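You operate a simulated robot arm through the tools that you are given. There is no shell and no other tool. Be economical: measure what you need, move in short steps, check, and stop when the job is done.

The job below is to be done with a simulated two-armed robot. You get a single attempt, and the scene is never put back.

## Task
Wipe up the spill on the laundry counter top with the striped cloth and put it back.

The check looks at the end state, three seconds after you hand in, the way a careful person would. Anything else that was tipped, shoved, dropped, spilled or broken makes it a failure. Flat cloth is picked up by pressing the open fingertips on it (5 to 10 N) and closing them slowly along it; thin cloth reads only 2 to 8 mm in the jaws.

## Robot
Two 7-joint arms with two-finger parallel grippers on one trunk, on a base that drives. Base frame: it is fixed to the floor where the robot stands at the start and does not move with it; the origin is under the middle of the robot, x ahead of it, y to its left, z up. Lengths are in mm, angles in rad, forces in N, time in s.
The left shoulder is at the start at [60, 143, 926], the right one opposite. Payload 1.57 kg a hand.
The tool frame of a hand sits at the grasp point between the pads (the TCP): z along the fingers, y along the line on which they close. The tips reach 30 mm beyond it. Largest opening 110 mm; finger width 24, thickness 12; the body of the gripper, 48 by 112 mm, starts 78 mm behind the TCP.
Orientation is that of the tool frame in the base frame, as [roll, pitch, yaw] about the fixed x, y, z axes, in that order (R = Rz(yaw) Ry(pitch) Rx(roll)). With the fingers straight down and closing along the base's y, the tool's x points along the base's -x, its y along +y and its z along -z.

## Interface
- The arms move only by the tool nudge_tool. It takes "left_motion", "right_motion" or both (then of equal length, played together; a hand with none holds still); each is a list of rows, each an object of numbers (a shift or turn left out is 0, a gripper value left out holds the last): "dx", "dy", "dz": the shift along the tool's x, y, z in m; "wx", "wy", "wz": the turn, a rotation vector about the tool's x, y, z in rad; "claw": the finger opening in m, from 0 to 0.11. In form: [{"dx": .., "dy": .., "dz": .., "wx": .., "wy": .., "wz": .., "claw": ..}, ...]. A call has 1 to 8 rows; each row is the pose to reach, as a shift and turn from the pose commanded when the call began, along the tool's axes at that moment. A row lasts 0.2 s, in which the tool goes at most 50 mm and 0.15 rad; a call with a longer step from one row to the next is refused whole, and so is a gripper value outside its range. A pose out of reach is approached as far as the arm can. The call stops where the force on the tool passes 40 N (or 10 N more than at its start, if that is more) or the arm is blocked; 0.2 s more then pass. The fingers move at their own pace (about 45 mm/s each) and stop on an object; they squeeze with about 21 N. The grip force told is the motor's: it shows also when the fingers shut on nothing. Time passes only in rows, and 0.2 s behind the last, so rows that repeat a pose let the fingers close. The reply holds the time, the measured pose of the TCP, the force on the tool along the base axes, the opening and the grip force, in the units named above and with some noise.
- Cameras (640 x 400 px; columns grow to the right, rows downward): "scene" is now at [48.6, 19.3, 1542.5]; the picture's right is [0.23, -0.97, 0.00], its down [-0.68, -0.16, -0.72] and it looks along [0.70, 0.17, -0.70] (base axes); focal length 294 px, centre (320, 200). "left" rides on the left gripper at [70, -16, -141] in its tool frame; the picture's right is [0.23, 0.97, 0.00], its down [-0.86, 0.20, -0.48] and it looks along [-0.47, 0.11, 0.88] (tool axes); focal length 222 px, centre (320, 200). "right" rides on the right gripper at [70, 16, -141] in its tool frame; the picture's right is [-0.23, 0.97, 0.00], its down [-0.85, -0.20, -0.48] and it looks along [-0.47, -0.11, 0.88] (tool axes); focal length 222 px, centre (320, 200). There is no depth. A picture from a camera that has moved, and an enlarged one, comes with that camera's place and axes in the base frame and with its lens.
- capture(camera): a new picture of that camera. No time passes.
- move_column(by): slides the trunk up (or, below 0, down) by that many mm; the arms and the scene camera ride with it, the base frame stays. It gives what a move gives, with no picture.
- roll_base(legs): drives the robot by 1 to 6 legs, each [ahead, left, turn to the left] in mm, mm and rad, along the robot's own axes; the way and the turn of a leg run together, so that a leg with both is an arc; at most 1500 mm and 3.142 rad a leg. The arms and the cameras ride along, it lands a little off, and it stops where it bumps. It gives what a move gives.
- turn_head(pan, tilt): turns the head with the scene camera to pan (to the left, within 1.501 rad either way) and tilt (down, from -0.506 to 1.204), counted from straight ahead of the robot. It gives what a move gives.
- enlarge(camera, box): a new picture of the part [left, top, right, bottom] of that camera's present view, enlarged. No time passes.
- job_done(): hands the job in; it is judged then, once.

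Work in short steps. Places have to be worked out from the pictures, the camera data and where the tool is seen: move nearer, look again, correct. Check each grasp and each placing, and mend what went wrong. You have 120 turns and 100 pictures in all, those below and enlarged ones among them. Open the grippers and draw the arms clear of the work before you hand the job in, unless the task says otherwise; then end with one line.

The tools are called as name(argument=value, ...) on one line, values as JSON. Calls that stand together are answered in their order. nudge_tool: Moves the arms, as the interface text tells. Its arguments: {"type":"object","properties":{"left_motion":{"type":"array","items":{"type":"object","properties":{"dx":{"type":"number"},"dy":{"type":"number"},"dz":{"type":"number"},"wx":{"type":"number"},"wy":{"type":"number"},"wz":{"type":"number"},"claw":{"type":"number"}}}},"right_motion":{"type":"array","items":{"type":"object","properties":{"dx":{"type":"number"},"dy":{"type":"number"},"dz":{"type":"number"},"wx":{"type":"number"},"wy":{"type":"number"},"wz":{"type":"number"},"claw":{"type":"number"}}}}},"required":[]} The other tools are called the same way: move_column (by) slides the trunk up or down; roll_base (legs) drives the base; turn_head (pan, tilt) turns the head that bears the scene camera; capture (camera) takes a picture; enlarge (camera, box) takes an enlarged picture of a part of a camera's view; job_done () hands the job in.

At the start:

```text
time_s: 0.0
left_position: [321.4, 330.2, 1111.5]
left_ee_rot: [3.141, 0.0, 3.141]
left_force: [-0.4, -0.3, 0.6]
left_width: 110.0
left_grasp_force: 0.1
right_position: [459.6, -40.3, 1093.9]
right_ee_rot: [3.141, 0.0, 3.14]
right_force: [-0.1, 0.1, 0.1]
right_width: 110.0
right_grasp_force: 0.0
trunk travel left (down, up): [-525.0, 65.0]
robot x, y, heading: [-1.9, -1.2, -0.002]
head pan, tilt: [0.234, 0.771]
```

scene: 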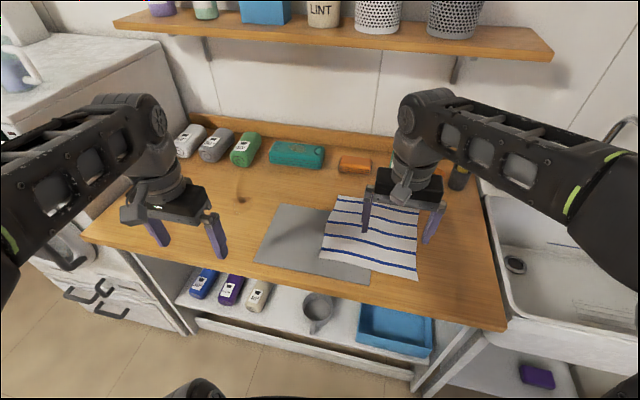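
right: 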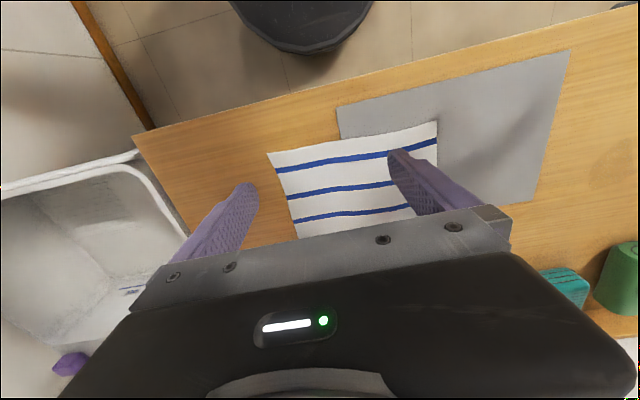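
left: 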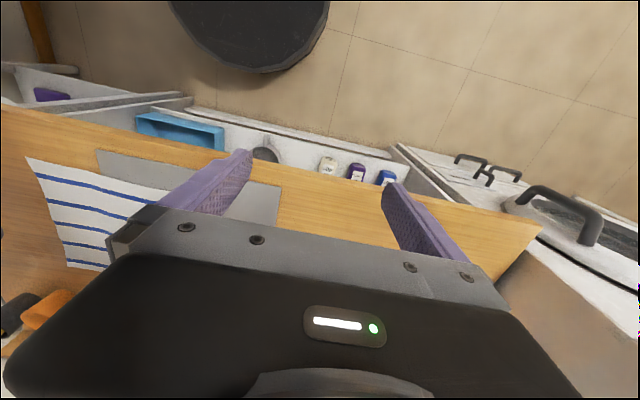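

The cloth lies partly on a gray mat; I cannot see the spill clearly yet. I enlarge the counter area.

enlarge(camera="scene", box=[80, 110, 340, 290])

enlarge(camera="scene", box=[250, 130, 510, 310])

```text
2.22 times, centred on (210, 200) of scene
camera zoom: at [48.6, 19.3, 1542.5], right [0.23, -0.97, 0.0], down [-0.68, -0.16, -0.72], along [0.7, 0.17, -0.7], focal length 653 px, centre (564, 200)
```

zoom: 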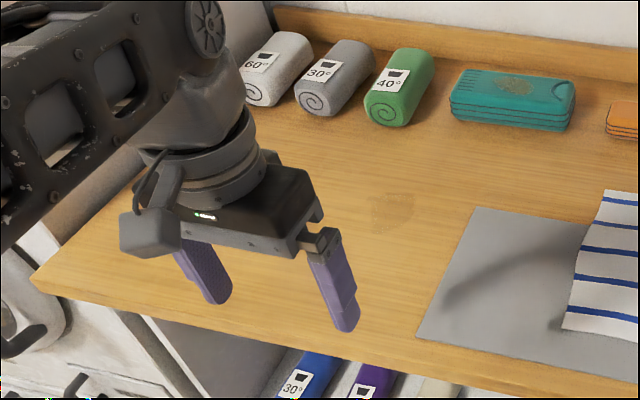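

```text
2.22 times, centred on (380, 220) of scene
camera zoom: at [48.6, 19.3, 1542.5], right [0.23, -0.97, 0.0], down [-0.68, -0.16, -0.72], along [0.7, 0.17, -0.7], focal length 653 px, centre (187, 156)
```

zoom: 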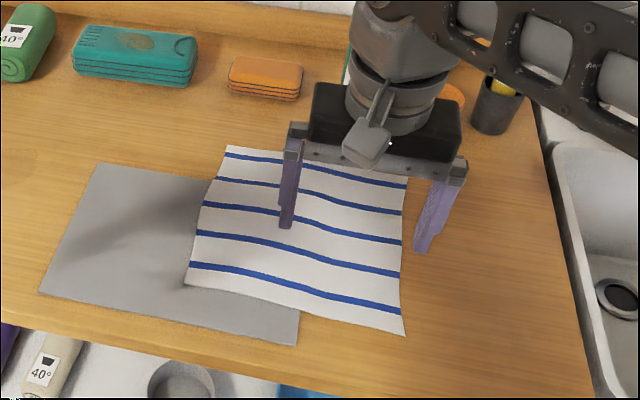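

I see a faint brownish smear near [665, 433]; that's the spill, on bare wood to the left of the gray mat. The cloth spans about x 504–776, y −138–132. I'll hold its near edge with both hands so it can be laid flat again, so I bring both hands above the near corners.

nudge_tool(left_motion=[{"dx": -0.027, "dy": -0.029, "dz": 0.019}, {"dx": -0.055, "dy": -0.057, "dz": 0.038}, {"dx": -0.082, "dy": -0.086, "dz": 0.056}, {"dx": -0.11, "dy": -0.115, "dz": 0.075}, {"dx": -0.137, "dy": -0.144, "dz": 0.094}, {"dx": -0.164, "dy": -0.172, "dz": 0.112}, {"dx": -0.192, "dy": -0.201, "dz": 0.131}, {"dx": -0.215, "dy": -0.23, "dz": 0.15, "claw": 0.045}], right_motion=[{"dx": -0.009, "dy": -0.008, "dz": 0.016}, {"dx": -0.018, "dy": -0.016, "dz": 0.033}, {"dx": -0.026, "dy": -0.024, "dz": 0.05}, {"dx": -0.035, "dy": -0.032, "dz": 0.066}, {"dx": -0.044, "dy": -0.04, "dz": 0.083}, {"dx": -0.053, "dy": -0.049, "dz": 0.1}, {"dx": -0.061, "dy": -0.057, "dz": 0.116}, {"dx": -0.068, "dy": -0.067, "dz": 0.133, "claw": 0.045}])

capture(camera="scene")

capture(camera="left")

capture(camera="right")

```text
time_s: 1.8
left_position: [539.8, 100.4, 960.2]
left_ee_rot: [3.14, -0.001, -3.141]
left_force: [-0.2, -0.2, 0.3]
left_width: 75.8
left_grasp_force: 0.5
right_position: [528.3, -109.9, 960.8]
right_ee_rot: [3.141, 0.0, -3.141]
right_force: [-0.2, 0.6, -1.4]
right_width: 75.9
right_grasp_force: 0.7
trunk travel left (down, up): [-525.0, 65.0]
robot x, y, heading: [1.7, -5.2, 0.004]
head pan, tilt: [0.234, 0.771]
```

```text
94 pictures are left
camera scene: at [49.8, 18.3, 1542.5], right [0.23, -0.97, 0.0], down [-0.68, -0.16, -0.72], along [0.7, 0.17, -0.7], focal length 294 px, centre (320, 200)
```

scene: 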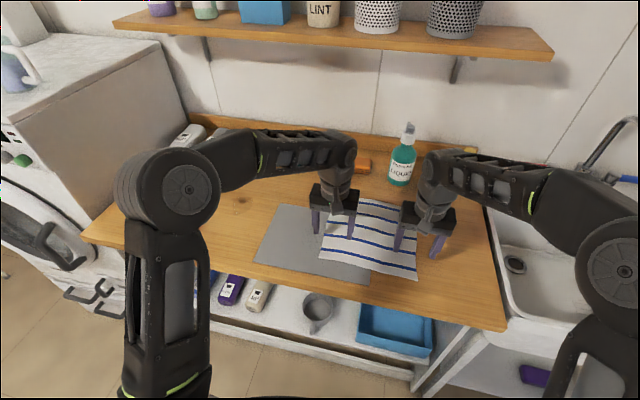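

```text
93 pictures are left
camera left: at [470.0, 83.6, 1100.4], right [-0.23, 0.97, 0.0], down [0.85, 0.2, 0.48], along [0.47, 0.11, -0.88], focal length 222 px, centre (320, 200)
```

left: 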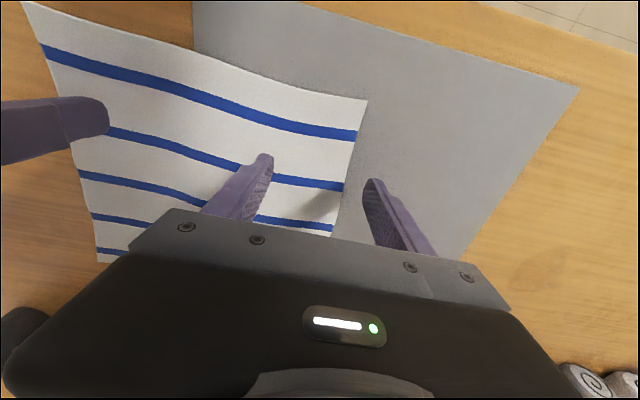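

```text
92 pictures are left
camera right: at [459.0, -92.9, 1102.1], right [0.23, 0.97, 0.0], down [0.86, -0.2, 0.48], along [0.47, -0.11, -0.88], focal length 222 px, centre (320, 200)
```

right: 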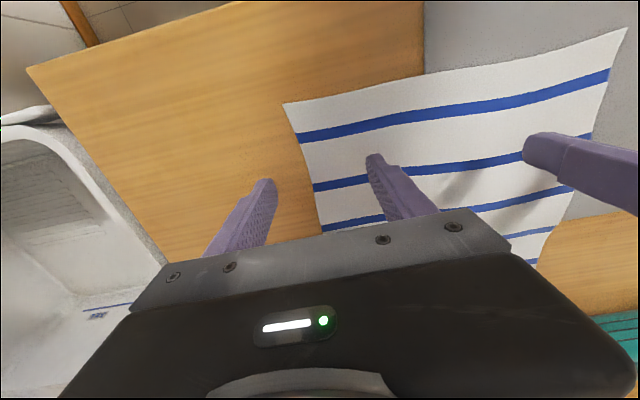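

Triangulating between cameras, the surface is really near z ≈ 903, so the cloth's near corners are about [480, 124] and [470, −126], and the spill is near [620, 402]. I shift both hands to straddle just inside the near edge and lower a little.

nudge_tool(left_motion=[{"dx": 0.024, "dy": -0.003, "claw": 0.045}, {"dx": 0.047, "dy": -0.007}, {"dx": 0.047, "dy": -0.007, "dz": 0.008}, {"dx": 0.047, "dy": -0.007, "dz": 0.015}], right_motion=[{"dx": 0.018, "dy": 0.006, "claw": 0.045}, {"dx": 0.038, "dy": 0.012}, {"dx": 0.038, "dy": 0.012, "dz": 0.008}, {"dx": 0.038, "dy": 0.012, "dz": 0.015}])

capture(camera="left")

capture(camera="right")

```text
time_s: 2.8
left_position: [490.9, 95.1, 946.0]
left_ee_rot: [3.141, 0.001, -3.141]
left_force: [0.8, 1.0, -0.2]
left_width: 45.2
left_grasp_force: 0.0
right_position: [486.9, -96.1, 945.2]
right_ee_rot: [-3.141, 0.001, 3.141]
right_force: [-0.2, -0.3, 0.0]
right_width: 44.9
right_grasp_force: 0.1
trunk travel left (down, up): [-525.0, 65.0]
robot x, y, heading: [-2.9, 2.5, -0.003]
head pan, tilt: [0.234, 0.771]
```

```text
91 pictures are left
camera left: at [419.9, 78.1, 1086.7], right [-0.23, 0.97, 0.0], down [0.85, 0.2, 0.48], along [0.47, 0.11, -0.88], focal length 222 px, centre (320, 200)
```

left: 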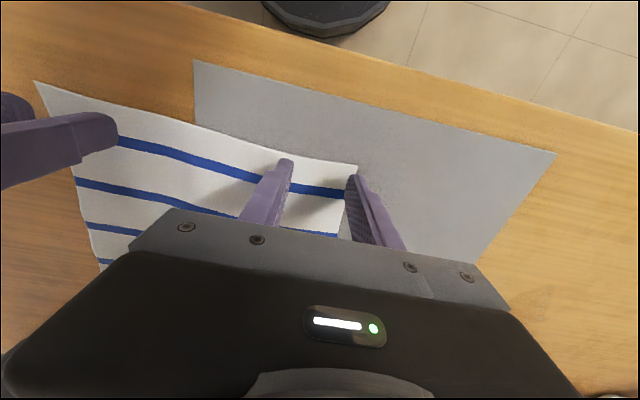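

```text
90 pictures are left
camera right: at [418.1, -80.2, 1086.9], right [0.23, 0.97, 0.0], down [0.85, -0.2, 0.48], along [0.47, -0.11, -0.88], focal length 222 px, centre (320, 200)
```

right: 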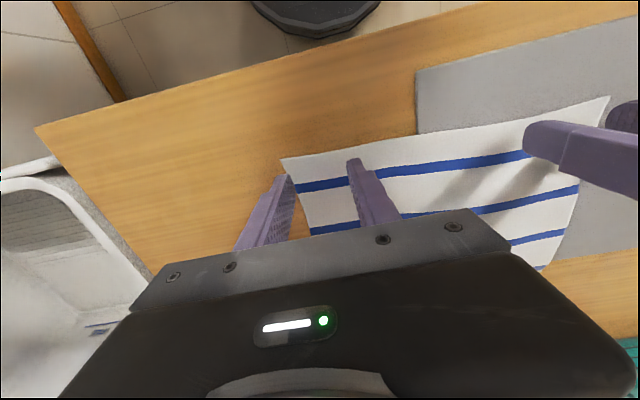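

Outer fingers sit right at the cloth corners, so I shift inward ~9–12 mm and then lower toward contact.

nudge_tool(left_motion=[{"dx": -0.004, "dy": -0.009, "claw": 0.042}, {"dx": -0.004, "dy": -0.009, "dz": 0.004}, {"dx": -0.004, "dy": -0.009, "dz": 0.008}], right_motion=[{"dx": -0.003, "dy": 0.012, "claw": 0.042}, {"dx": -0.003, "dy": 0.012, "dz": 0.004}, {"dx": -0.003, "dy": 0.012, "dz": 0.008}])

capture(camera="left")

capture(camera="right")

```text
time_s: 3.6
left_position: [492.9, 84.1, 938.1]
left_ee_rot: [3.141, -0.001, -3.14]
left_force: [-0.9, 0.2, 0.1]
left_width: 42.3
left_grasp_force: 0.1
right_position: [491.8, -85.1, 936.2]
right_ee_rot: [-3.141, 0.001, -3.141]
right_force: [-0.5, -0.1, 0.5]
right_width: 42.1
right_grasp_force: 0.1
trunk travel left (down, up): [-525.0, 65.0]
robot x, y, heading: [1.5, 2.6, 0.003]
head pan, tilt: [0.234, 0.771]
```

```text
89 pictures are left
camera left: at [423.2, 68.8, 1079.3], right [-0.23, 0.97, 0.0], down [0.86, 0.2, 0.48], along [0.47, 0.11, -0.88], focal length 222 px, centre (320, 200)
```

left: 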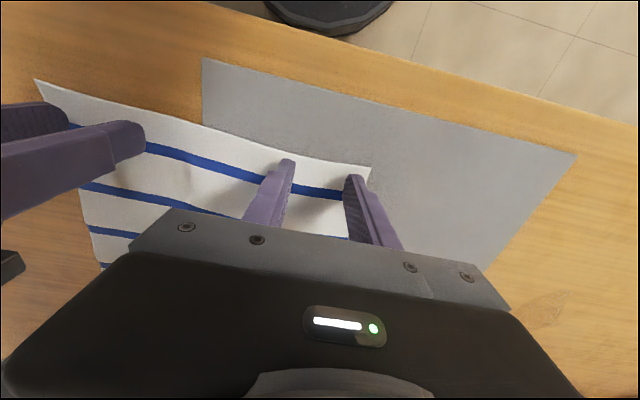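

```text
88 pictures are left
camera right: at [422.5, -68.8, 1078.9], right [0.23, 0.97, 0.0], down [0.86, -0.2, 0.48], along [0.47, -0.11, -0.88], focal length 222 px, centre (320, 200)
```

right: 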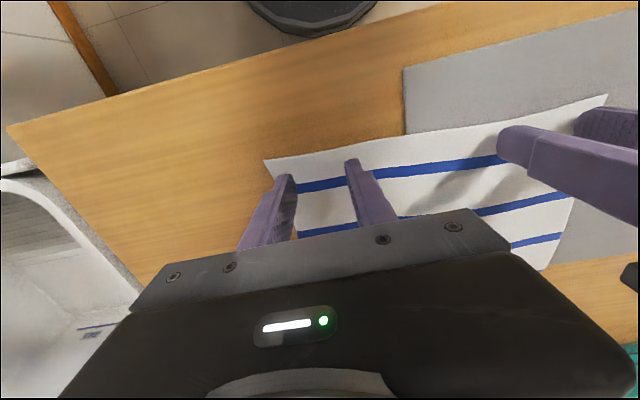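

Both pairs of tips are over the cloth. I lower in 1.5 mm steps until contact.

nudge_tool(left_motion=[{"dz": 0.0015}, {"dz": 0.003}], right_motion=[{"dz": 0.0015}, {"dz": 0.003}])

```text
time_s: 4.2
left_position: [494.1, 83.7, 936.2]
left_ee_rot: [-3.14, 0.001, -3.141]
left_force: [-1.5, 0.7, 3.5]
left_width: 41.6
left_grasp_force: 0.1
right_position: [491.2, -84.6, 935.1]
right_ee_rot: [-3.141, 0.002, -3.141]
right_force: [0.1, -0.4, -0.2]
right_width: 41.7
right_grasp_force: 0.1
trunk travel left (down, up): [-525.0, 65.0]
robot x, y, heading: [-0.4, -1.0, 0.002]
head pan, tilt: [0.234, 0.771]
```

Left is touching (3.5 N); right not yet. I press both a bit more.

nudge_tool(left_motion=[{"dz": 0.0005}, {"dz": 0.001}], right_motion=[{"dz": 0.001}, {"dz": 0.002}])

```text
time_s: 4.8
left_position: [492.6, 83.8, 934.7]
left_ee_rot: [3.142, 0.004, -3.141]
left_force: [-0.4, 2.1, 14.3]
left_width: 42.1
left_grasp_force: 0.1
right_position: [490.2, -84.0, 931.8]
right_ee_rot: [3.14, 0.004, -3.14]
right_force: [0.2, -0.3, -0.1]
right_width: 41.8
right_grasp_force: 0.0
trunk travel left (down, up): [-525.0, 65.0]
robot x, y, heading: [2.0, 1.2, 0.0]
head pan, tilt: [0.234, 0.771]
```

nudge_tool(left_motion=[{"dz": -0.0005}, {"dz": -0.0005}], right_motion=[{"dz": 0.0006}, {"dz": 0.0012}])

```text
time_s: 5.4
left_position: [493.6, 85.1, 935.3]
left_ee_rot: [3.141, 0.002, -3.141]
left_force: [-0.9, 3.0, 15.1]
left_width: 42.3
left_grasp_force: 0.0
right_position: [491.7, -83.1, 932.9]
right_ee_rot: [-3.141, 0.003, -3.141]
right_force: [0.4, -0.7, 0.2]
right_width: 41.9
right_grasp_force: 0.1
trunk travel left (down, up): [-525.0, 65.0]
robot x, y, heading: [-1.3, -0.3, 0.002]
head pan, tilt: [0.234, 0.771]
```

Left still reads 15 N, right 0. I relax the left and lower the right more.

nudge_tool(left_motion=[{"dz": -0.0004}, {"dz": -0.0008}], right_motion=[{"dz": 0.0006}, {"dz": 0.0012}])

```text
time_s: 6.0
left_position: [493.0, 83.5, 936.5]
left_ee_rot: [-3.142, 0.003, 3.141]
left_force: [2.1, 2.4, 14.0]
left_width: 41.7
left_grasp_force: 0.1
right_position: [492.4, -82.8, 931.0]
right_ee_rot: [3.141, 0.004, -3.141]
right_force: [-0.8, -1.7, 5.9]
right_width: 42.0
right_grasp_force: 0.1
trunk travel left (down, up): [-525.0, 65.0]
robot x, y, heading: [3.0, 3.3, -0.001]
head pan, tilt: [0.234, 0.771]
```

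Right is at ~6 N; left needs easing further.

nudge_tool(left_motion=[{"dz": -0.0006}, {"dz": -0.0006}], right_motion=[{"dz": 0.0002}, {"dz": 0.0002}])

```text
time_s: 6.6
left_position: [491.8, 83.9, 935.3]
left_ee_rot: [3.141, -0.001, 3.141]
left_force: [2.3, 1.4, 3.0]
left_width: 41.9
left_grasp_force: 0.1
right_position: [493.1, -83.3, 932.8]
right_ee_rot: [-3.139, 0.005, -3.141]
right_force: [-4.8, -1.1, 18.8]
right_width: 42.0
right_grasp_force: 0.1
trunk travel left (down, up): [-525.0, 65.0]
robot x, y, heading: [-4.8, -0.8, -0.002]
head pan, tilt: [0.234, 0.771]
```

nudge_tool(left_motion=[{"dz": 0.0004}, {"dz": 0.0004}], right_motion=[{"dz": -0.0009}, {"dz": -0.0009}])

```text
time_s: 7.2
left_position: [492.5, 84.0, 936.4]
left_ee_rot: [-3.141, 0.001, -3.14]
left_force: [0.1, 0.0, 1.4]
left_width: 42.0
left_grasp_force: 0.0
right_position: [492.6, -84.1, 932.3]
right_ee_rot: [-3.141, 0.002, 3.14]
right_force: [-3.6, -0.6, 15.3]
right_width: 41.8
right_grasp_force: 0.0
trunk travel left (down, up): [-525.0, 65.0]
robot x, y, heading: [0.4, -1.9, 0.004]
head pan, tilt: [0.234, 0.771]
```

Left light, right a bit strong; I correct slightly and close both slowly along the cloth.

nudge_tool(left_motion=[{"dz": 0.0006}, {"dz": 0.0006, "claw": 0.036}, {"dz": 0.0006, "claw": 0.03}, {"dz": 0.0006, "claw": 0.024}, {"dz": 0.0006, "claw": 0.018}, {"dz": 0.0006, "claw": 0.012}, {"dz": 0.0006, "claw": 0.006}, {"dz": 0.0006, "claw": 0.0}], right_motion=[{"dz": -0.0005}, {"dz": -0.0005, "claw": 0.036}, {"dz": -0.0005, "claw": 0.03}, {"dz": -0.0005, "claw": 0.024}, {"dz": -0.0005, "claw": 0.018}, {"dz": -0.0005, "claw": 0.012}, {"dz": -0.0005, "claw": 0.006}, {"dz": -0.0005, "claw": 0.0}])

capture(camera="left")

capture(camera="right")

```text
time_s: 9.0
left_position: [492.9, 82.7, 935.6]
left_ee_rot: [-3.14, 0.002, 3.14]
left_force: [1.7, -6.6, 12.8]
left_width: 2.4
left_grasp_force: 19.6
right_position: [493.2, -83.6, 932.0]
right_ee_rot: [3.141, 0.003, -3.14]
right_force: [0.0, 8.1, 2.0]
right_width: 2.3
right_grasp_force: 17.3
trunk travel left (down, up): [-525.0, 65.0]
robot x, y, heading: [1.7, -0.2, -0.002]
head pan, tilt: [0.234, 0.771]
```

```text
87 pictures are left
camera left: at [422.6, 67.9, 1076.3], right [-0.23, 0.97, 0.0], down [0.85, 0.2, 0.48], along [0.47, 0.11, -0.88], focal length 222 px, centre (320, 200)
```

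left: 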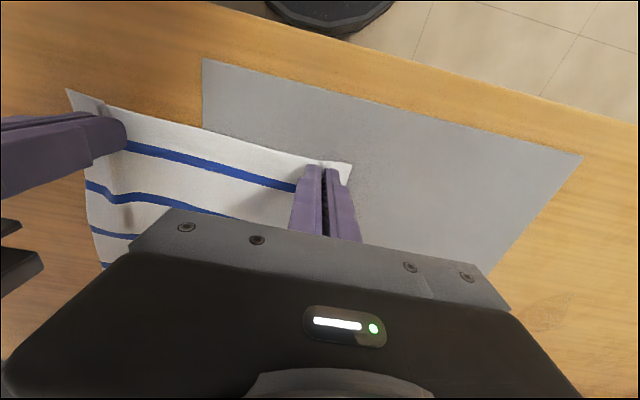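

```text
86 pictures are left
camera right: at [423.1, -66.5, 1073.8], right [0.23, 0.97, 0.0], down [0.85, -0.2, 0.48], along [0.47, -0.11, -0.88], focal length 222 px, centre (320, 200)
```

right: 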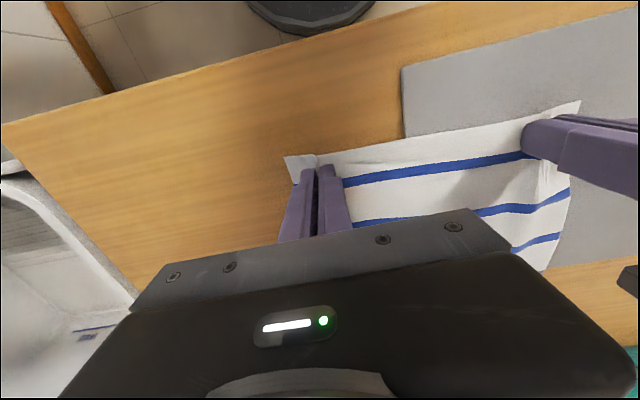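

Both folds are caught (2.4 mm each) with some tension between them. I move each hand 5 mm inward and lift 60 mm, then look.

nudge_tool(left_motion=[{"dy": -0.003, "dz": -0.01}, {"dy": -0.005, "dz": -0.025}, {"dy": -0.005, "dz": -0.04}, {"dy": -0.005, "dz": -0.06}], right_motion=[{"dy": 0.003, "dz": -0.01}, {"dy": 0.005, "dz": -0.025}, {"dy": 0.005, "dz": -0.04}, {"dy": 0.005, "dz": -0.06}])

capture(camera="left")

capture(camera="scene")

```text
time_s: 10.0
left_position: [493.7, 78.9, 995.4]
left_ee_rot: [-3.141, -0.001, -3.141]
left_force: [-0.1, 0.8, -0.2]
left_width: 2.1
left_grasp_force: 21.4
right_position: [493.8, -79.8, 989.1]
right_ee_rot: [3.142, 0.0, -3.141]
right_force: [0.3, -0.2, 0.0]
right_width: 2.2
right_grasp_force: 21.2
trunk travel left (down, up): [-525.0, 65.0]
robot x, y, heading: [3.1, 2.0, -0.005]
head pan, tilt: [0.234, 0.771]
```

```text
85 pictures are left
camera left: at [423.1, 62.9, 1136.0], right [-0.23, 0.97, 0.0], down [0.86, 0.2, 0.48], along [0.47, 0.11, -0.88], focal length 222 px, centre (320, 200)
```

left: 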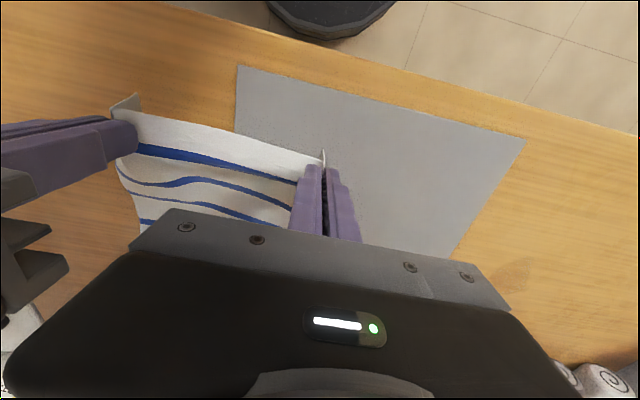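

```text
84 pictures are left
camera scene: at [48.4, 19.1, 1542.5], right [0.23, -0.97, 0.0], down [-0.68, -0.16, -0.72], along [0.7, 0.17, -0.7], focal length 294 px, centre (320, 200)
```

scene: 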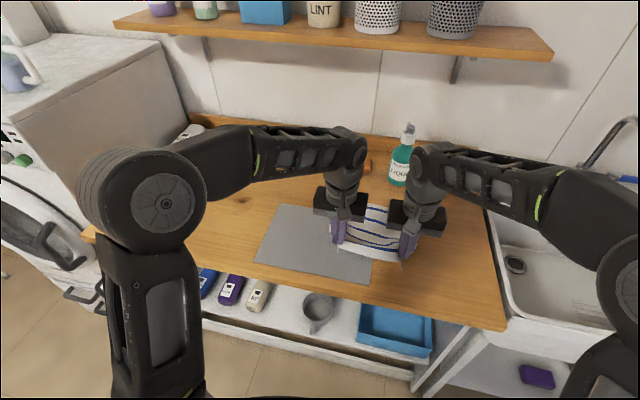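

Both corners are held and the mat hasn't moved. I lift the cloth clear of the counter (another 210 mm).

nudge_tool(left_motion=[{"dz": -0.03}, {"dz": -0.06}, {"dz": -0.09}, {"dz": -0.12}, {"dz": -0.15}, {"dz": -0.18}, {"dz": -0.21}, {"dz": -0.21}], right_motion=[{"dz": -0.03}, {"dz": -0.06}, {"dz": -0.09}, {"dz": -0.12}, {"dz": -0.15}, {"dz": -0.18}, {"dz": -0.21}, {"dz": -0.215}])

capture(camera="scene")

```text
time_s: 11.8
left_position: [494.0, 78.9, 1095.0]
left_ee_rot: [3.14, -0.001, -3.142]
left_force: [-0.1, 0.4, 0.9]
left_width: 2.4
left_grasp_force: 20.8
left hand out of reach, approached as far as the arm can: row 4, 5, 6, 7, 8
right_position: [492.1, -77.8, 1098.7]
right_ee_rot: [-3.14, 0.001, -3.141]
right_force: [-0.4, 0.2, -0.1]
right_width: 2.2
right_grasp_force: 21.4
right hand out of reach, approached as far as the arm can: row 4, 5, 6, 7, 8
trunk travel left (down, up): [-525.0, 65.0]
robot x, y, heading: [4.4, 0.8, 0.004]
head pan, tilt: [0.234, 0.771]
```

```text
83 pictures are left
camera scene: at [48.7, 19.3, 1542.5], right [0.23, -0.97, 0.0], down [-0.68, -0.16, -0.72], along [0.7, 0.17, -0.7], focal length 294 px, centre (320, 200)
```

scene: 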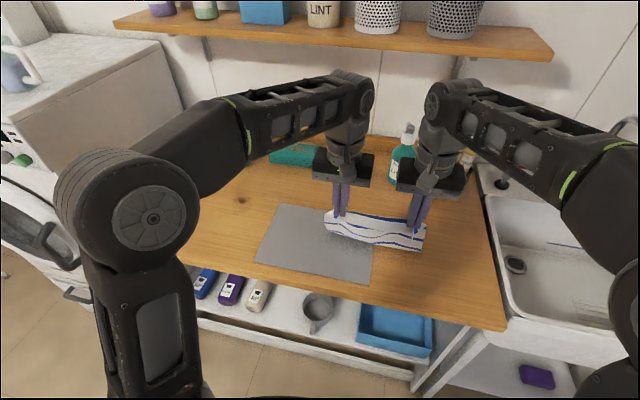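

The arms hit their height limit at ~1095; I raise the trunk 60 mm to clear the cloth.

move_column(by=60)

capture(camera="scene")

```text
time_s: 12.8
left_position: [493.9, 79.1, 1154.6]
left_ee_rot: [-3.141, 0.001, -3.141]
left_force: [0.0, -0.9, 0.5]
left_width: 2.0
left_grasp_force: 20.7
right_position: [492.6, -78.3, 1159.2]
right_ee_rot: [3.141, 0.0, 3.141]
right_force: [0.4, 0.4, -1.1]
right_width: 2.4
right_grasp_force: 21.0
trunk travel left (down, up): [-585.0, 5.0]
robot x, y, heading: [2.2, -3.3, 0.002]
head pan, tilt: [0.234, 0.771]
```

```text
82 pictures are left
camera scene: at [48.9, 19.2, 1602.5], right [0.23, -0.97, 0.0], down [-0.68, -0.16, -0.72], along [0.7, 0.17, -0.7], focal length 294 px, centre (320, 200)
```

scene: 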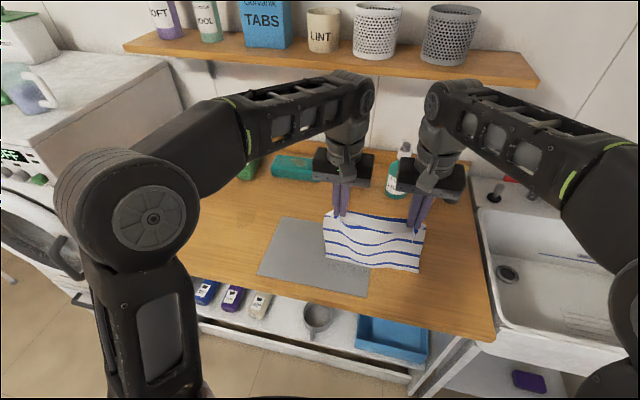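

The cloth hangs freely between the hands. I drive the base 260 mm left.

roll_base(legs=[[0, 260, 0]])

capture(camera="scene")

capture(camera="left")

```text
time_s: 14.7
left_position: [495.7, 343.8, 1155.1]
left_ee_rot: [3.141, 0.0, 3.139]
left_force: [-0.5, 0.1, -0.1]
left_width: 2.3
left_grasp_force: 20.8
right_position: [492.8, 186.5, 1159.3]
right_ee_rot: [-3.141, 0.001, 3.137]
right_force: [-0.5, 0.6, 0.1]
right_width: 2.3
right_grasp_force: 21.0
trunk travel left (down, up): [-585.0, 5.0]
robot x, y, heading: [-2.3, 267.8, -0.004]
head pan, tilt: [0.234, 0.771]
```

```text
81 pictures are left
camera scene: at [49.2, 285.6, 1602.5], right [0.23, -0.97, 0.0], down [-0.68, -0.16, -0.72], along [0.7, 0.16, -0.7], focal length 294 px, centre (320, 200)
```

scene: 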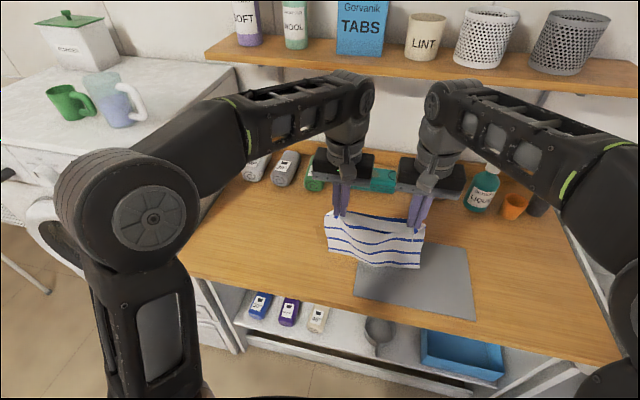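

```text
80 pictures are left
camera left: at [423.9, 327.5, 1295.7], right [-0.22, 0.97, 0.0], down [0.86, 0.2, 0.48], along [0.47, 0.11, -0.88], focal length 222 px, centre (320, 200)
```

left: 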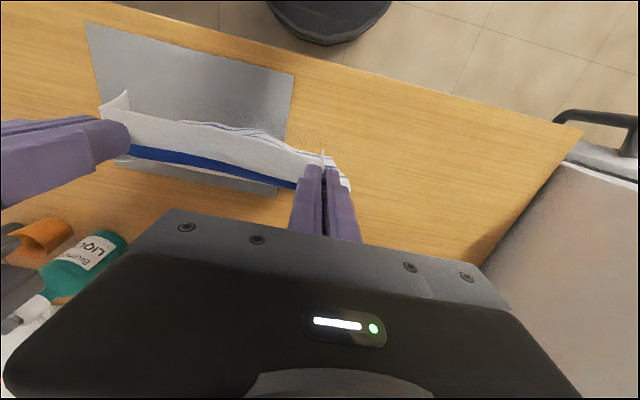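

The hands carry the cloth near the spill now. I move them ahead and down in one step to check how commanded pose tracks, letting the cloth trail behind.

nudge_tool(left_motion=[{"dx": -0.01, "dy": 0.01, "dz": 0.025}, {"dx": -0.025, "dy": 0.02, "dz": 0.05}, {"dx": -0.04, "dy": 0.03, "dz": 0.075}, {"dx": -0.055, "dy": 0.04, "dz": 0.1}], right_motion=[{"dx": -0.01, "dy": 0.01, "dz": 0.025}, {"dx": -0.025, "dy": 0.02, "dz": 0.05}, {"dx": -0.04, "dy": 0.03, "dz": 0.075}, {"dx": -0.055, "dy": 0.04, "dz": 0.1}])

capture(camera="left")

capture(camera="scene")

```text
time_s: 15.7
left_position: [551.0, 381.1, 1051.7]
left_ee_rot: [3.141, 0.0, 3.138]
left_force: [0.1, 0.5, 0.5]
left_width: 2.0
left_grasp_force: 20.7
right_position: [547.9, 224.5, 1059.4]
right_ee_rot: [3.14, 0.0, 3.137]
right_force: [0.7, 0.7, -0.7]
right_width: 2.1
right_grasp_force: 20.8
trunk travel left (down, up): [-585.0, 5.0]
robot x, y, heading: [-0.3, 264.8, -0.001]
head pan, tilt: [0.234, 0.771]
```

```text
79 pictures are left
camera left: at [481.4, 365.8, 1193.3], right [-0.22, 0.97, 0.0], down [0.86, 0.2, 0.48], along [0.47, 0.11, -0.88], focal length 222 px, centre (320, 200)
```

left: 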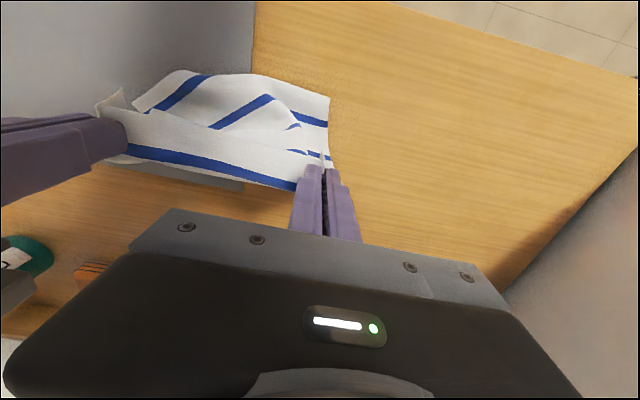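

```text
78 pictures are left
camera scene: at [50.9, 284.7, 1602.5], right [0.23, -0.97, 0.0], down [-0.68, -0.16, -0.72], along [0.7, 0.16, -0.7], focal length 294 px, centre (320, 200)
```

scene: 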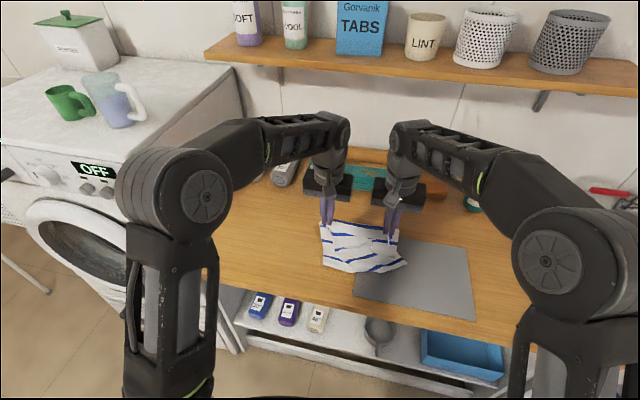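

Tracking is good and the cloth trails toward the robot. I continue to just short of the spill, tips ~10 mm above the surface.

nudge_tool(left_motion=[{"dx": -0.012, "dy": 0.005, "dz": 0.025}, {"dx": -0.024, "dy": 0.01, "dz": 0.05}, {"dx": -0.036, "dy": 0.015, "dz": 0.075}, {"dx": -0.044, "dy": 0.021, "dz": 0.1}, {"dx": -0.044, "dy": 0.021, "dz": 0.103}], right_motion=[{"dx": -0.012, "dy": 0.005, "dz": 0.025}, {"dx": -0.024, "dy": 0.01, "dz": 0.05}, {"dx": -0.036, "dy": 0.015, "dz": 0.075}, {"dx": -0.044, "dy": 0.021, "dz": 0.1}, {"dx": -0.044, "dy": 0.021, "dz": 0.105}])

capture(camera="left")

enlarge(camera="scene", box=[230, 140, 440, 300])

```text
time_s: 16.9
left_position: [594.5, 402.4, 950.1]
left_ee_rot: [-3.141, 0.0, 3.138]
left_force: [0.7, -0.1, 0.4]
left_width: 2.1
left_grasp_force: 20.4
right_position: [593.9, 245.9, 952.5]
right_ee_rot: [3.141, 0.002, 3.137]
right_force: [0.6, 0.3, 0.1]
right_width: 2.1
right_grasp_force: 20.9
trunk travel left (down, up): [-585.0, 5.0]
robot x, y, heading: [-2.4, 268.0, -0.003]
head pan, tilt: [0.234, 0.771]
```

```text
77 pictures are left
camera left: at [524.5, 387.3, 1091.6], right [-0.22, 0.97, 0.0], down [0.86, 0.2, 0.48], along [0.47, 0.11, -0.88], focal length 222 px, centre (320, 200)
```

left: 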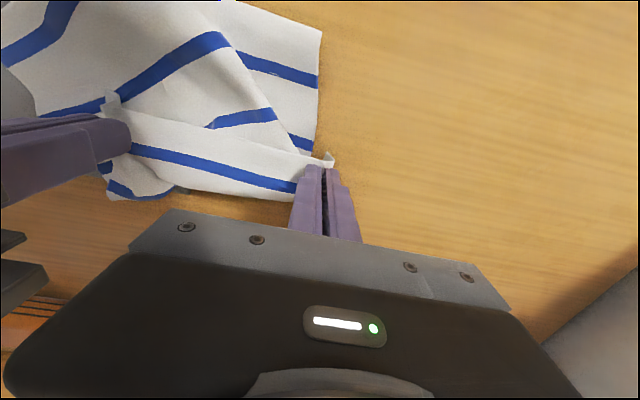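

```text
2.50 times, centred on (335, 220) of scene
camera zoom: at [49.0, 284.3, 1602.5], right [0.23, -0.97, 0.0], down [-0.68, -0.16, -0.72], along [0.7, 0.16, -0.7], focal length 735 px, centre (282, 150)
```

zoom: 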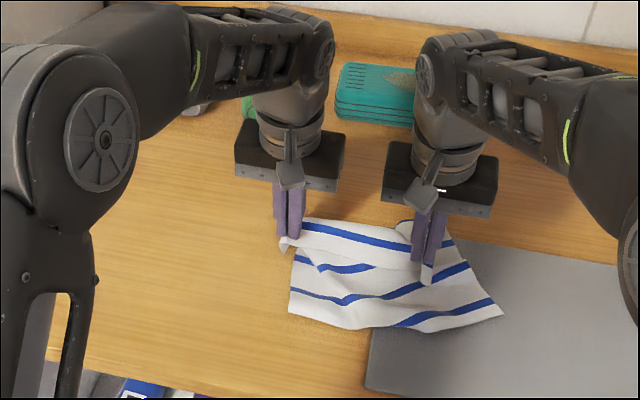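

The cloth's corner is over the spill region. I lower only the left hand toward contact, keeping the right slightly high above the mat.

nudge_tool(left_motion=[{"dz": 0.006}, {"dz": 0.012}, {"dz": 0.015}, {"dz": 0.017}])

```text
time_s: 17.9
left_position: [592.0, 401.1, 937.4]
left_ee_rot: [3.141, 0.002, 3.138]
left_force: [-0.6, -0.4, 5.0]
left_width: 2.3
left_grasp_force: 20.8
right_position: [590.7, 245.9, 954.7]
right_ee_rot: [-3.14, 0.003, 3.139]
right_force: [0.5, 0.1, 1.1]
right_width: 1.8
right_grasp_force: 21.1
trunk travel left (down, up): [-585.0, 5.0]
robot x, y, heading: [3.0, 269.1, -0.001]
head pan, tilt: [0.234, 0.771]
```

Contact at 5 N. I begin wiping: forward stroke, sidestep, and back, with slight extra pressure.

nudge_tool(left_motion=[{"dx": -0.015, "dz": 0.0006}, {"dx": -0.03, "dz": 0.0006}, {"dx": -0.045, "dz": 0.0006}, {"dx": -0.06, "dz": 0.0006}, {"dx": -0.06, "dy": -0.012, "dz": 0.0006}, {"dx": -0.04, "dy": -0.012, "dz": 0.0006}, {"dx": -0.02, "dy": -0.012, "dz": 0.0006}, {"dx": 0.0, "dy": -0.012, "dz": 0.0006}], right_motion=[{"dx": -0.015}, {"dx": -0.03}, {"dx": -0.045}, {"dx": -0.06}, {"dx": -0.06, "dy": -0.012}, {"dx": -0.04, "dy": -0.012}, {"dx": -0.02, "dy": -0.012}, {"dx": 0.0, "dy": -0.012}])

capture(camera="left")

```text
time_s: 19.7
left_position: [592.1, 391.8, 935.3]
left_ee_rot: [3.141, 0.0, 3.139]
left_force: [0.3, -0.8, -0.1]
left_width: 2.1
left_grasp_force: 21.0
right_position: [590.8, 234.4, 954.7]
right_ee_rot: [-3.14, 0.002, 3.137]
right_force: [0.0, -0.2, 0.0]
right_width: 2.4
right_grasp_force: 20.9
trunk travel left (down, up): [-585.0, 5.0]
robot x, y, heading: [-1.3, 265.3, -0.002]
head pan, tilt: [0.234, 0.771]
```

```text
75 pictures are left
camera left: at [521.1, 375.7, 1076.0], right [-0.22, 0.97, 0.0], down [0.86, 0.2, 0.48], along [0.47, 0.11, -0.88], focal length 222 px, centre (320, 200)
```

left: 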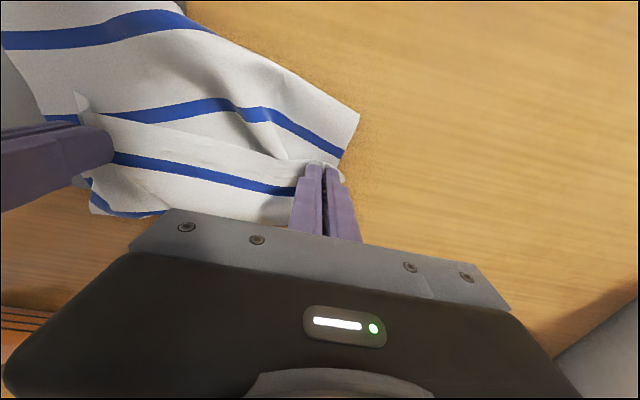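

Force fell to ~0 as the fold flattened; I press ~2 mm lower and continue strokes toward smaller y.

nudge_tool(left_motion=[{"dz": 0.001}, {"dz": 0.002}, {"dx": -0.02, "dz": 0.002}, {"dx": -0.04, "dz": 0.002}, {"dx": -0.06, "dz": 0.002}], right_motion=[{}, {}, {"dx": -0.02}, {"dx": -0.04}, {"dx": -0.06}])

```text
time_s: 20.9
left_position: [654.5, 390.4, 932.4]
left_ee_rot: [3.141, 0.0, 3.137]
left_force: [0.3, -1.1, 1.3]
left_width: 2.4
left_grasp_force: 21.2
right_position: [653.4, 234.1, 952.6]
right_ee_rot: [-3.141, 0.0, 3.138]
right_force: [0.0, -0.3, -0.3]
right_width: 2.3
right_grasp_force: 20.6
trunk travel left (down, up): [-585.0, 5.0]
robot x, y, heading: [1.7, 262.8, -0.007]
head pan, tilt: [0.234, 0.771]
```

nudge_tool(left_motion=[{"dz": 0.001}, {"dx": 0.02, "dz": 0.0016}, {"dx": 0.04, "dz": 0.0016}, {"dx": 0.06, "dz": 0.0016}, {"dx": 0.08, "dz": 0.0016}], right_motion=[{}, {"dx": 0.02}, {"dx": 0.04}, {"dx": 0.06}, {"dx": 0.08}])

```text
time_s: 22.1
left_position: [573.4, 389.9, 930.5]
left_ee_rot: [-3.141, 0.003, 3.14]
left_force: [4.1, -0.5, 15.1]
left_width: 2.0
left_grasp_force: 20.9
right_position: [571.6, 233.8, 954.4]
right_ee_rot: [-3.141, 0.003, 3.137]
right_force: [0.1, -0.2, -0.1]
right_width: 1.9
right_grasp_force: 21.3
trunk travel left (down, up): [-585.0, 5.0]
robot x, y, heading: [0.8, 264.7, -0.006]
head pan, tilt: [0.234, 0.771]
```

Now pressing ~15 N at z≈930.5. I ease slightly and do strokes at y ≈ 380 and 405.

nudge_tool(left_motion=[{"dx": 0, "dy": -0.012, "dz": -0.0004}, {"dx": -0.025, "dy": -0.012, "dz": -0.0004}, {"dx": -0.05, "dy": -0.012, "dz": -0.0004}, {"dx": -0.075, "dy": -0.012, "dz": -0.0004}, {"dx": -0.075, "dy": 0.014, "dz": -0.0004}, {"dx": -0.05, "dy": 0.014, "dz": -0.0004}, {"dx": -0.025, "dy": 0.014, "dz": -0.0004}, {"dx": 0.0, "dy": 0.014, "dz": -0.0004}], right_motion=[{"dx": 0, "dy": -0.012}, {"dx": -0.025, "dy": -0.012}, {"dx": -0.05, "dy": -0.012}, {"dx": -0.075, "dy": -0.012}, {"dx": -0.075, "dy": 0.014}, {"dx": -0.05, "dy": 0.014}, {"dx": -0.025, "dy": 0.014}, {"dx": 0.0, "dy": 0.014}])

nudge_tool(left_motion=[{"dx": 0, "dy": 0.014}, {"dx": -0.025, "dy": 0.014}, {"dx": -0.05, "dy": 0.014}, {"dx": -0.075, "dy": 0.014}, {"dx": -0.075, "dy": -0.012}, {"dx": -0.05, "dy": -0.012}, {"dx": -0.025, "dy": -0.012}, {"dx": 0.0, "dy": -0.012}], right_motion=[{"dx": 0, "dy": 0.014}, {"dx": -0.025, "dy": 0.014}, {"dx": -0.05, "dy": 0.014}, {"dx": -0.075, "dy": 0.014}, {"dx": -0.075, "dy": -0.012}, {"dx": -0.05, "dy": -0.012}, {"dx": -0.025, "dy": -0.012}, {"dx": 0.0, "dy": -0.012}])

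capture(camera="left")

enlarge(camera="scene", box=[230, 140, 440, 300])

```text
time_s: 23.9
left_position: [570.6, 406.4, 933.7]
left_ee_rot: [-3.141, 0.003, 3.137]
left_force: [-0.7, -1.6, 0.3]
left_width: 2.3
left_grasp_force: 21.2
right_position: [570.5, 245.6, 953.3]
right_ee_rot: [3.14, 0.0, 3.138]
right_force: [-0.7, 0.8, -0.3]
right_width: 2.3
right_grasp_force: 21.4
trunk travel left (down, up): [-585.0, 5.0]
robot x, y, heading: [2.8, 263.4, -0.004]
head pan, tilt: [0.234, 0.771]
```

```text
time_s: 25.7
left_position: [572.7, 391.7, 930.0]
left_ee_rot: [3.14, 0.003, 3.139]
left_force: [0.5, -0.9, 12.1]
left_width: 2.2
left_grasp_force: 20.8
right_position: [568.3, 237.6, 955.2]
right_ee_rot: [3.141, 0.002, 3.139]
right_force: [0.7, 0.1, -0.4]
right_width: 2.1
right_grasp_force: 21.2
trunk travel left (down, up): [-585.0, 5.0]
robot x, y, heading: [1.4, 266.0, -0.004]
head pan, tilt: [0.234, 0.771]
```

```text
74 pictures are left
camera left: at [501.6, 376.3, 1072.8], right [-0.22, 0.97, 0.0], down [0.86, 0.2, 0.48], along [0.47, 0.11, -0.88], focal length 222 px, centre (320, 200)
```

left: 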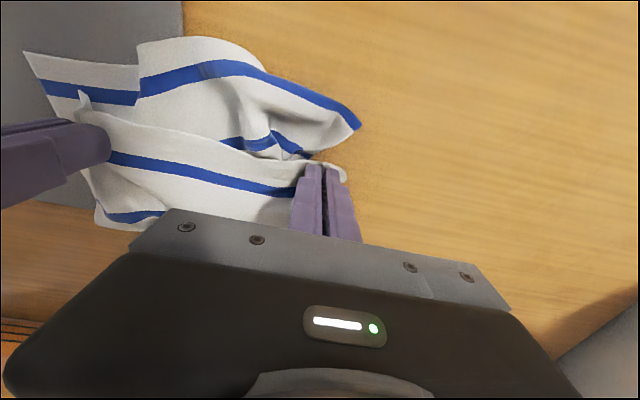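

```text
2.50 times, centred on (335, 220) of scene
camera zoom: at [47.5, 284.4, 1602.5], right [0.23, -0.97, 0.0], down [-0.68, -0.16, -0.72], along [0.7, 0.16, -0.7], focal length 735 px, centre (282, 150)
```

zoom: 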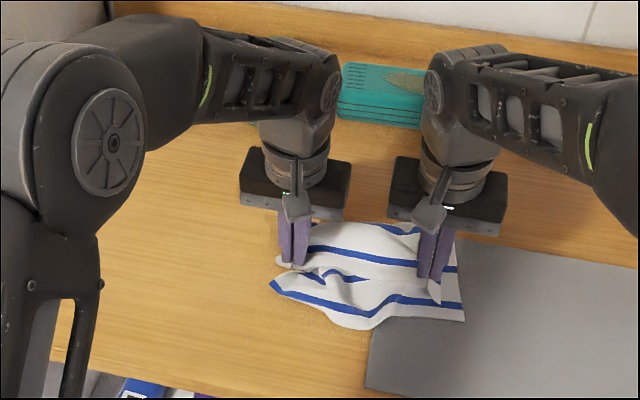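

The spill spot is hidden behind the gripper. I lift both hands a bit and shift right to inspect.

nudge_tool(left_motion=[{"dz": -0.02}, {"dy": -0.03, "dz": -0.05}, {"dy": -0.06, "dz": -0.08}, {"dy": -0.09, "dz": -0.1}, {"dy": -0.12, "dz": -0.12}], right_motion=[{"dz": -0.02}, {"dy": -0.03, "dz": -0.05}, {"dy": -0.06, "dz": -0.08}, {"dy": -0.09, "dz": -0.1}, {"dy": -0.12, "dz": -0.12}])

enlarge(camera="scene", box=[180, 130, 440, 300])

capture(camera="left")

```text
time_s: 26.9
left_position: [573.0, 267.5, 1052.7]
left_ee_rot: [3.141, 0.0, 3.138]
left_force: [0.1, -0.9, -0.3]
left_width: 2.4
left_grasp_force: 21.0
right_position: [570.2, 114.7, 1077.0]
right_ee_rot: [3.139, 0.001, 3.138]
right_force: [-0.3, 0.5, 0.2]
right_width: 2.0
right_grasp_force: 20.7
trunk travel left (down, up): [-585.0, 5.0]
robot x, y, heading: [-0.1, 265.5, -0.004]
head pan, tilt: [0.234, 0.771]
```

```text
2.35 times, centred on (310, 215) of scene
camera zoom: at [48.8, 282.9, 1602.5], right [0.23, -0.97, 0.0], down [-0.68, -0.16, -0.72], along [0.7, 0.16, -0.7], focal length 692 px, centre (344, 165)
```

zoom: 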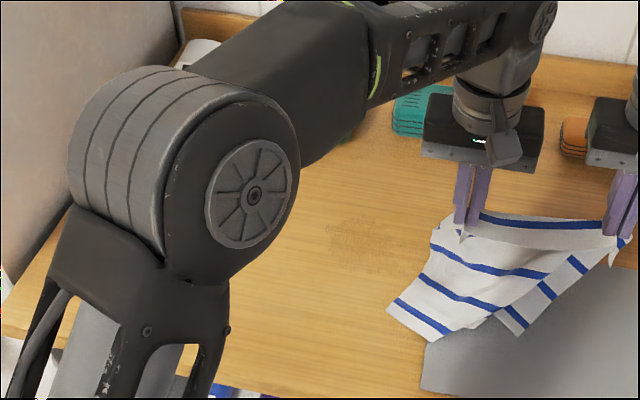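

```text
71 pictures are left
camera left: at [502.0, 250.9, 1194.2], right [-0.22, 0.97, 0.0], down [0.86, 0.2, 0.48], along [0.47, 0.11, -0.88], focal length 222 px, centre (320, 200)
```

left: 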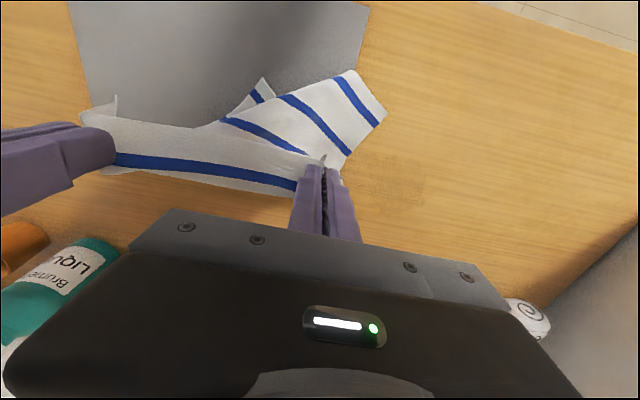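

The patch, at about [606, 390], is fainter but still there. I zoom to see its remaining extent.

enlarge(camera="scene", box=[280, 200, 370, 256])

enlarge(camera="left", box=[330, 110, 490, 210])

```text
7.11 times, centred on (325, 228) of scene
camera zoom: at [48.8, 282.9, 1602.5], right [0.23, -0.97, 0.0], down [-0.68, -0.16, -0.72], along [0.7, 0.16, -0.7], focal length 2090 px, centre (284, 1)
```

zoom: 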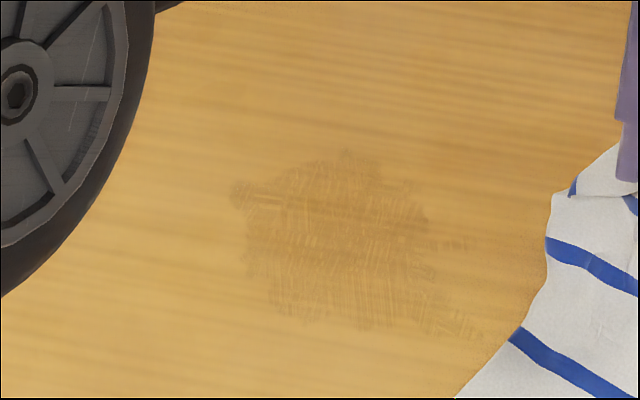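

```text
4.00 times, centred on (410, 160) of left
camera zoom: at [502.0, 250.9, 1194.2], right [-0.22, 0.97, 0.0], down [0.86, 0.2, 0.48], along [0.47, 0.11, -0.88], focal length 888 px, centre (-40, 360)
```

zoom: 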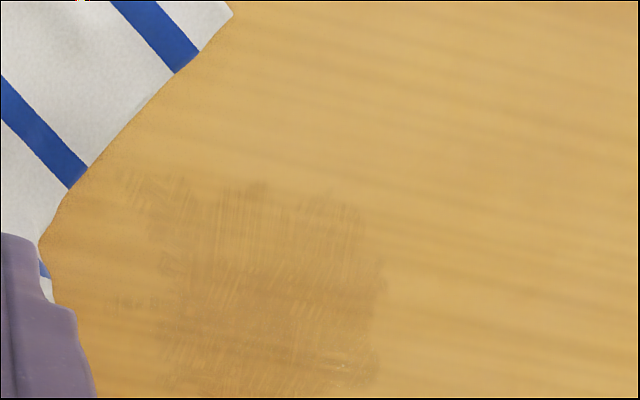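

The spill is really ~100 mm across (x 564–663, y 345–440) and has been thinned by streaks; it needs systematic, firmer strokes. I go back down at its right near edge.

nudge_tool(left_motion=[{"dx": -0.0, "dy": 0.03, "dz": 0.03}, {"dx": 0.0, "dy": 0.06, "dz": 0.07}, {"dx": 0.01, "dy": 0.071, "dz": 0.105}, {"dx": 0.016, "dy": 0.071, "dz": 0.118}, {"dx": 0.016, "dy": 0.071, "dz": 0.1203}], right_motion=[{"dx": -0.0, "dy": 0.03, "dz": 0.03}, {"dx": 0.0, "dy": 0.06, "dz": 0.07}, {"dx": 0.01, "dy": 0.071, "dz": 0.105}, {"dx": 0.016, "dy": 0.071, "dz": 0.118}, {"dx": 0.016, "dy": 0.071, "dz": 0.12}])

```text
time_s: 28.1
left_position: [559.4, 340.8, 931.1]
left_ee_rot: [-3.141, 0.005, 3.137]
left_force: [3.4, 0.0, 14.5]
left_width: 2.3
left_grasp_force: 21.3
right_position: [555.5, 186.2, 956.5]
right_ee_rot: [3.141, 0.002, 3.137]
right_force: [0.3, 0.1, -0.2]
right_width: 2.2
right_grasp_force: 20.8
trunk travel left (down, up): [-585.0, 5.0]
robot x, y, heading: [-1.4, 267.1, -0.007]
head pan, tilt: [0.234, 0.771]
```

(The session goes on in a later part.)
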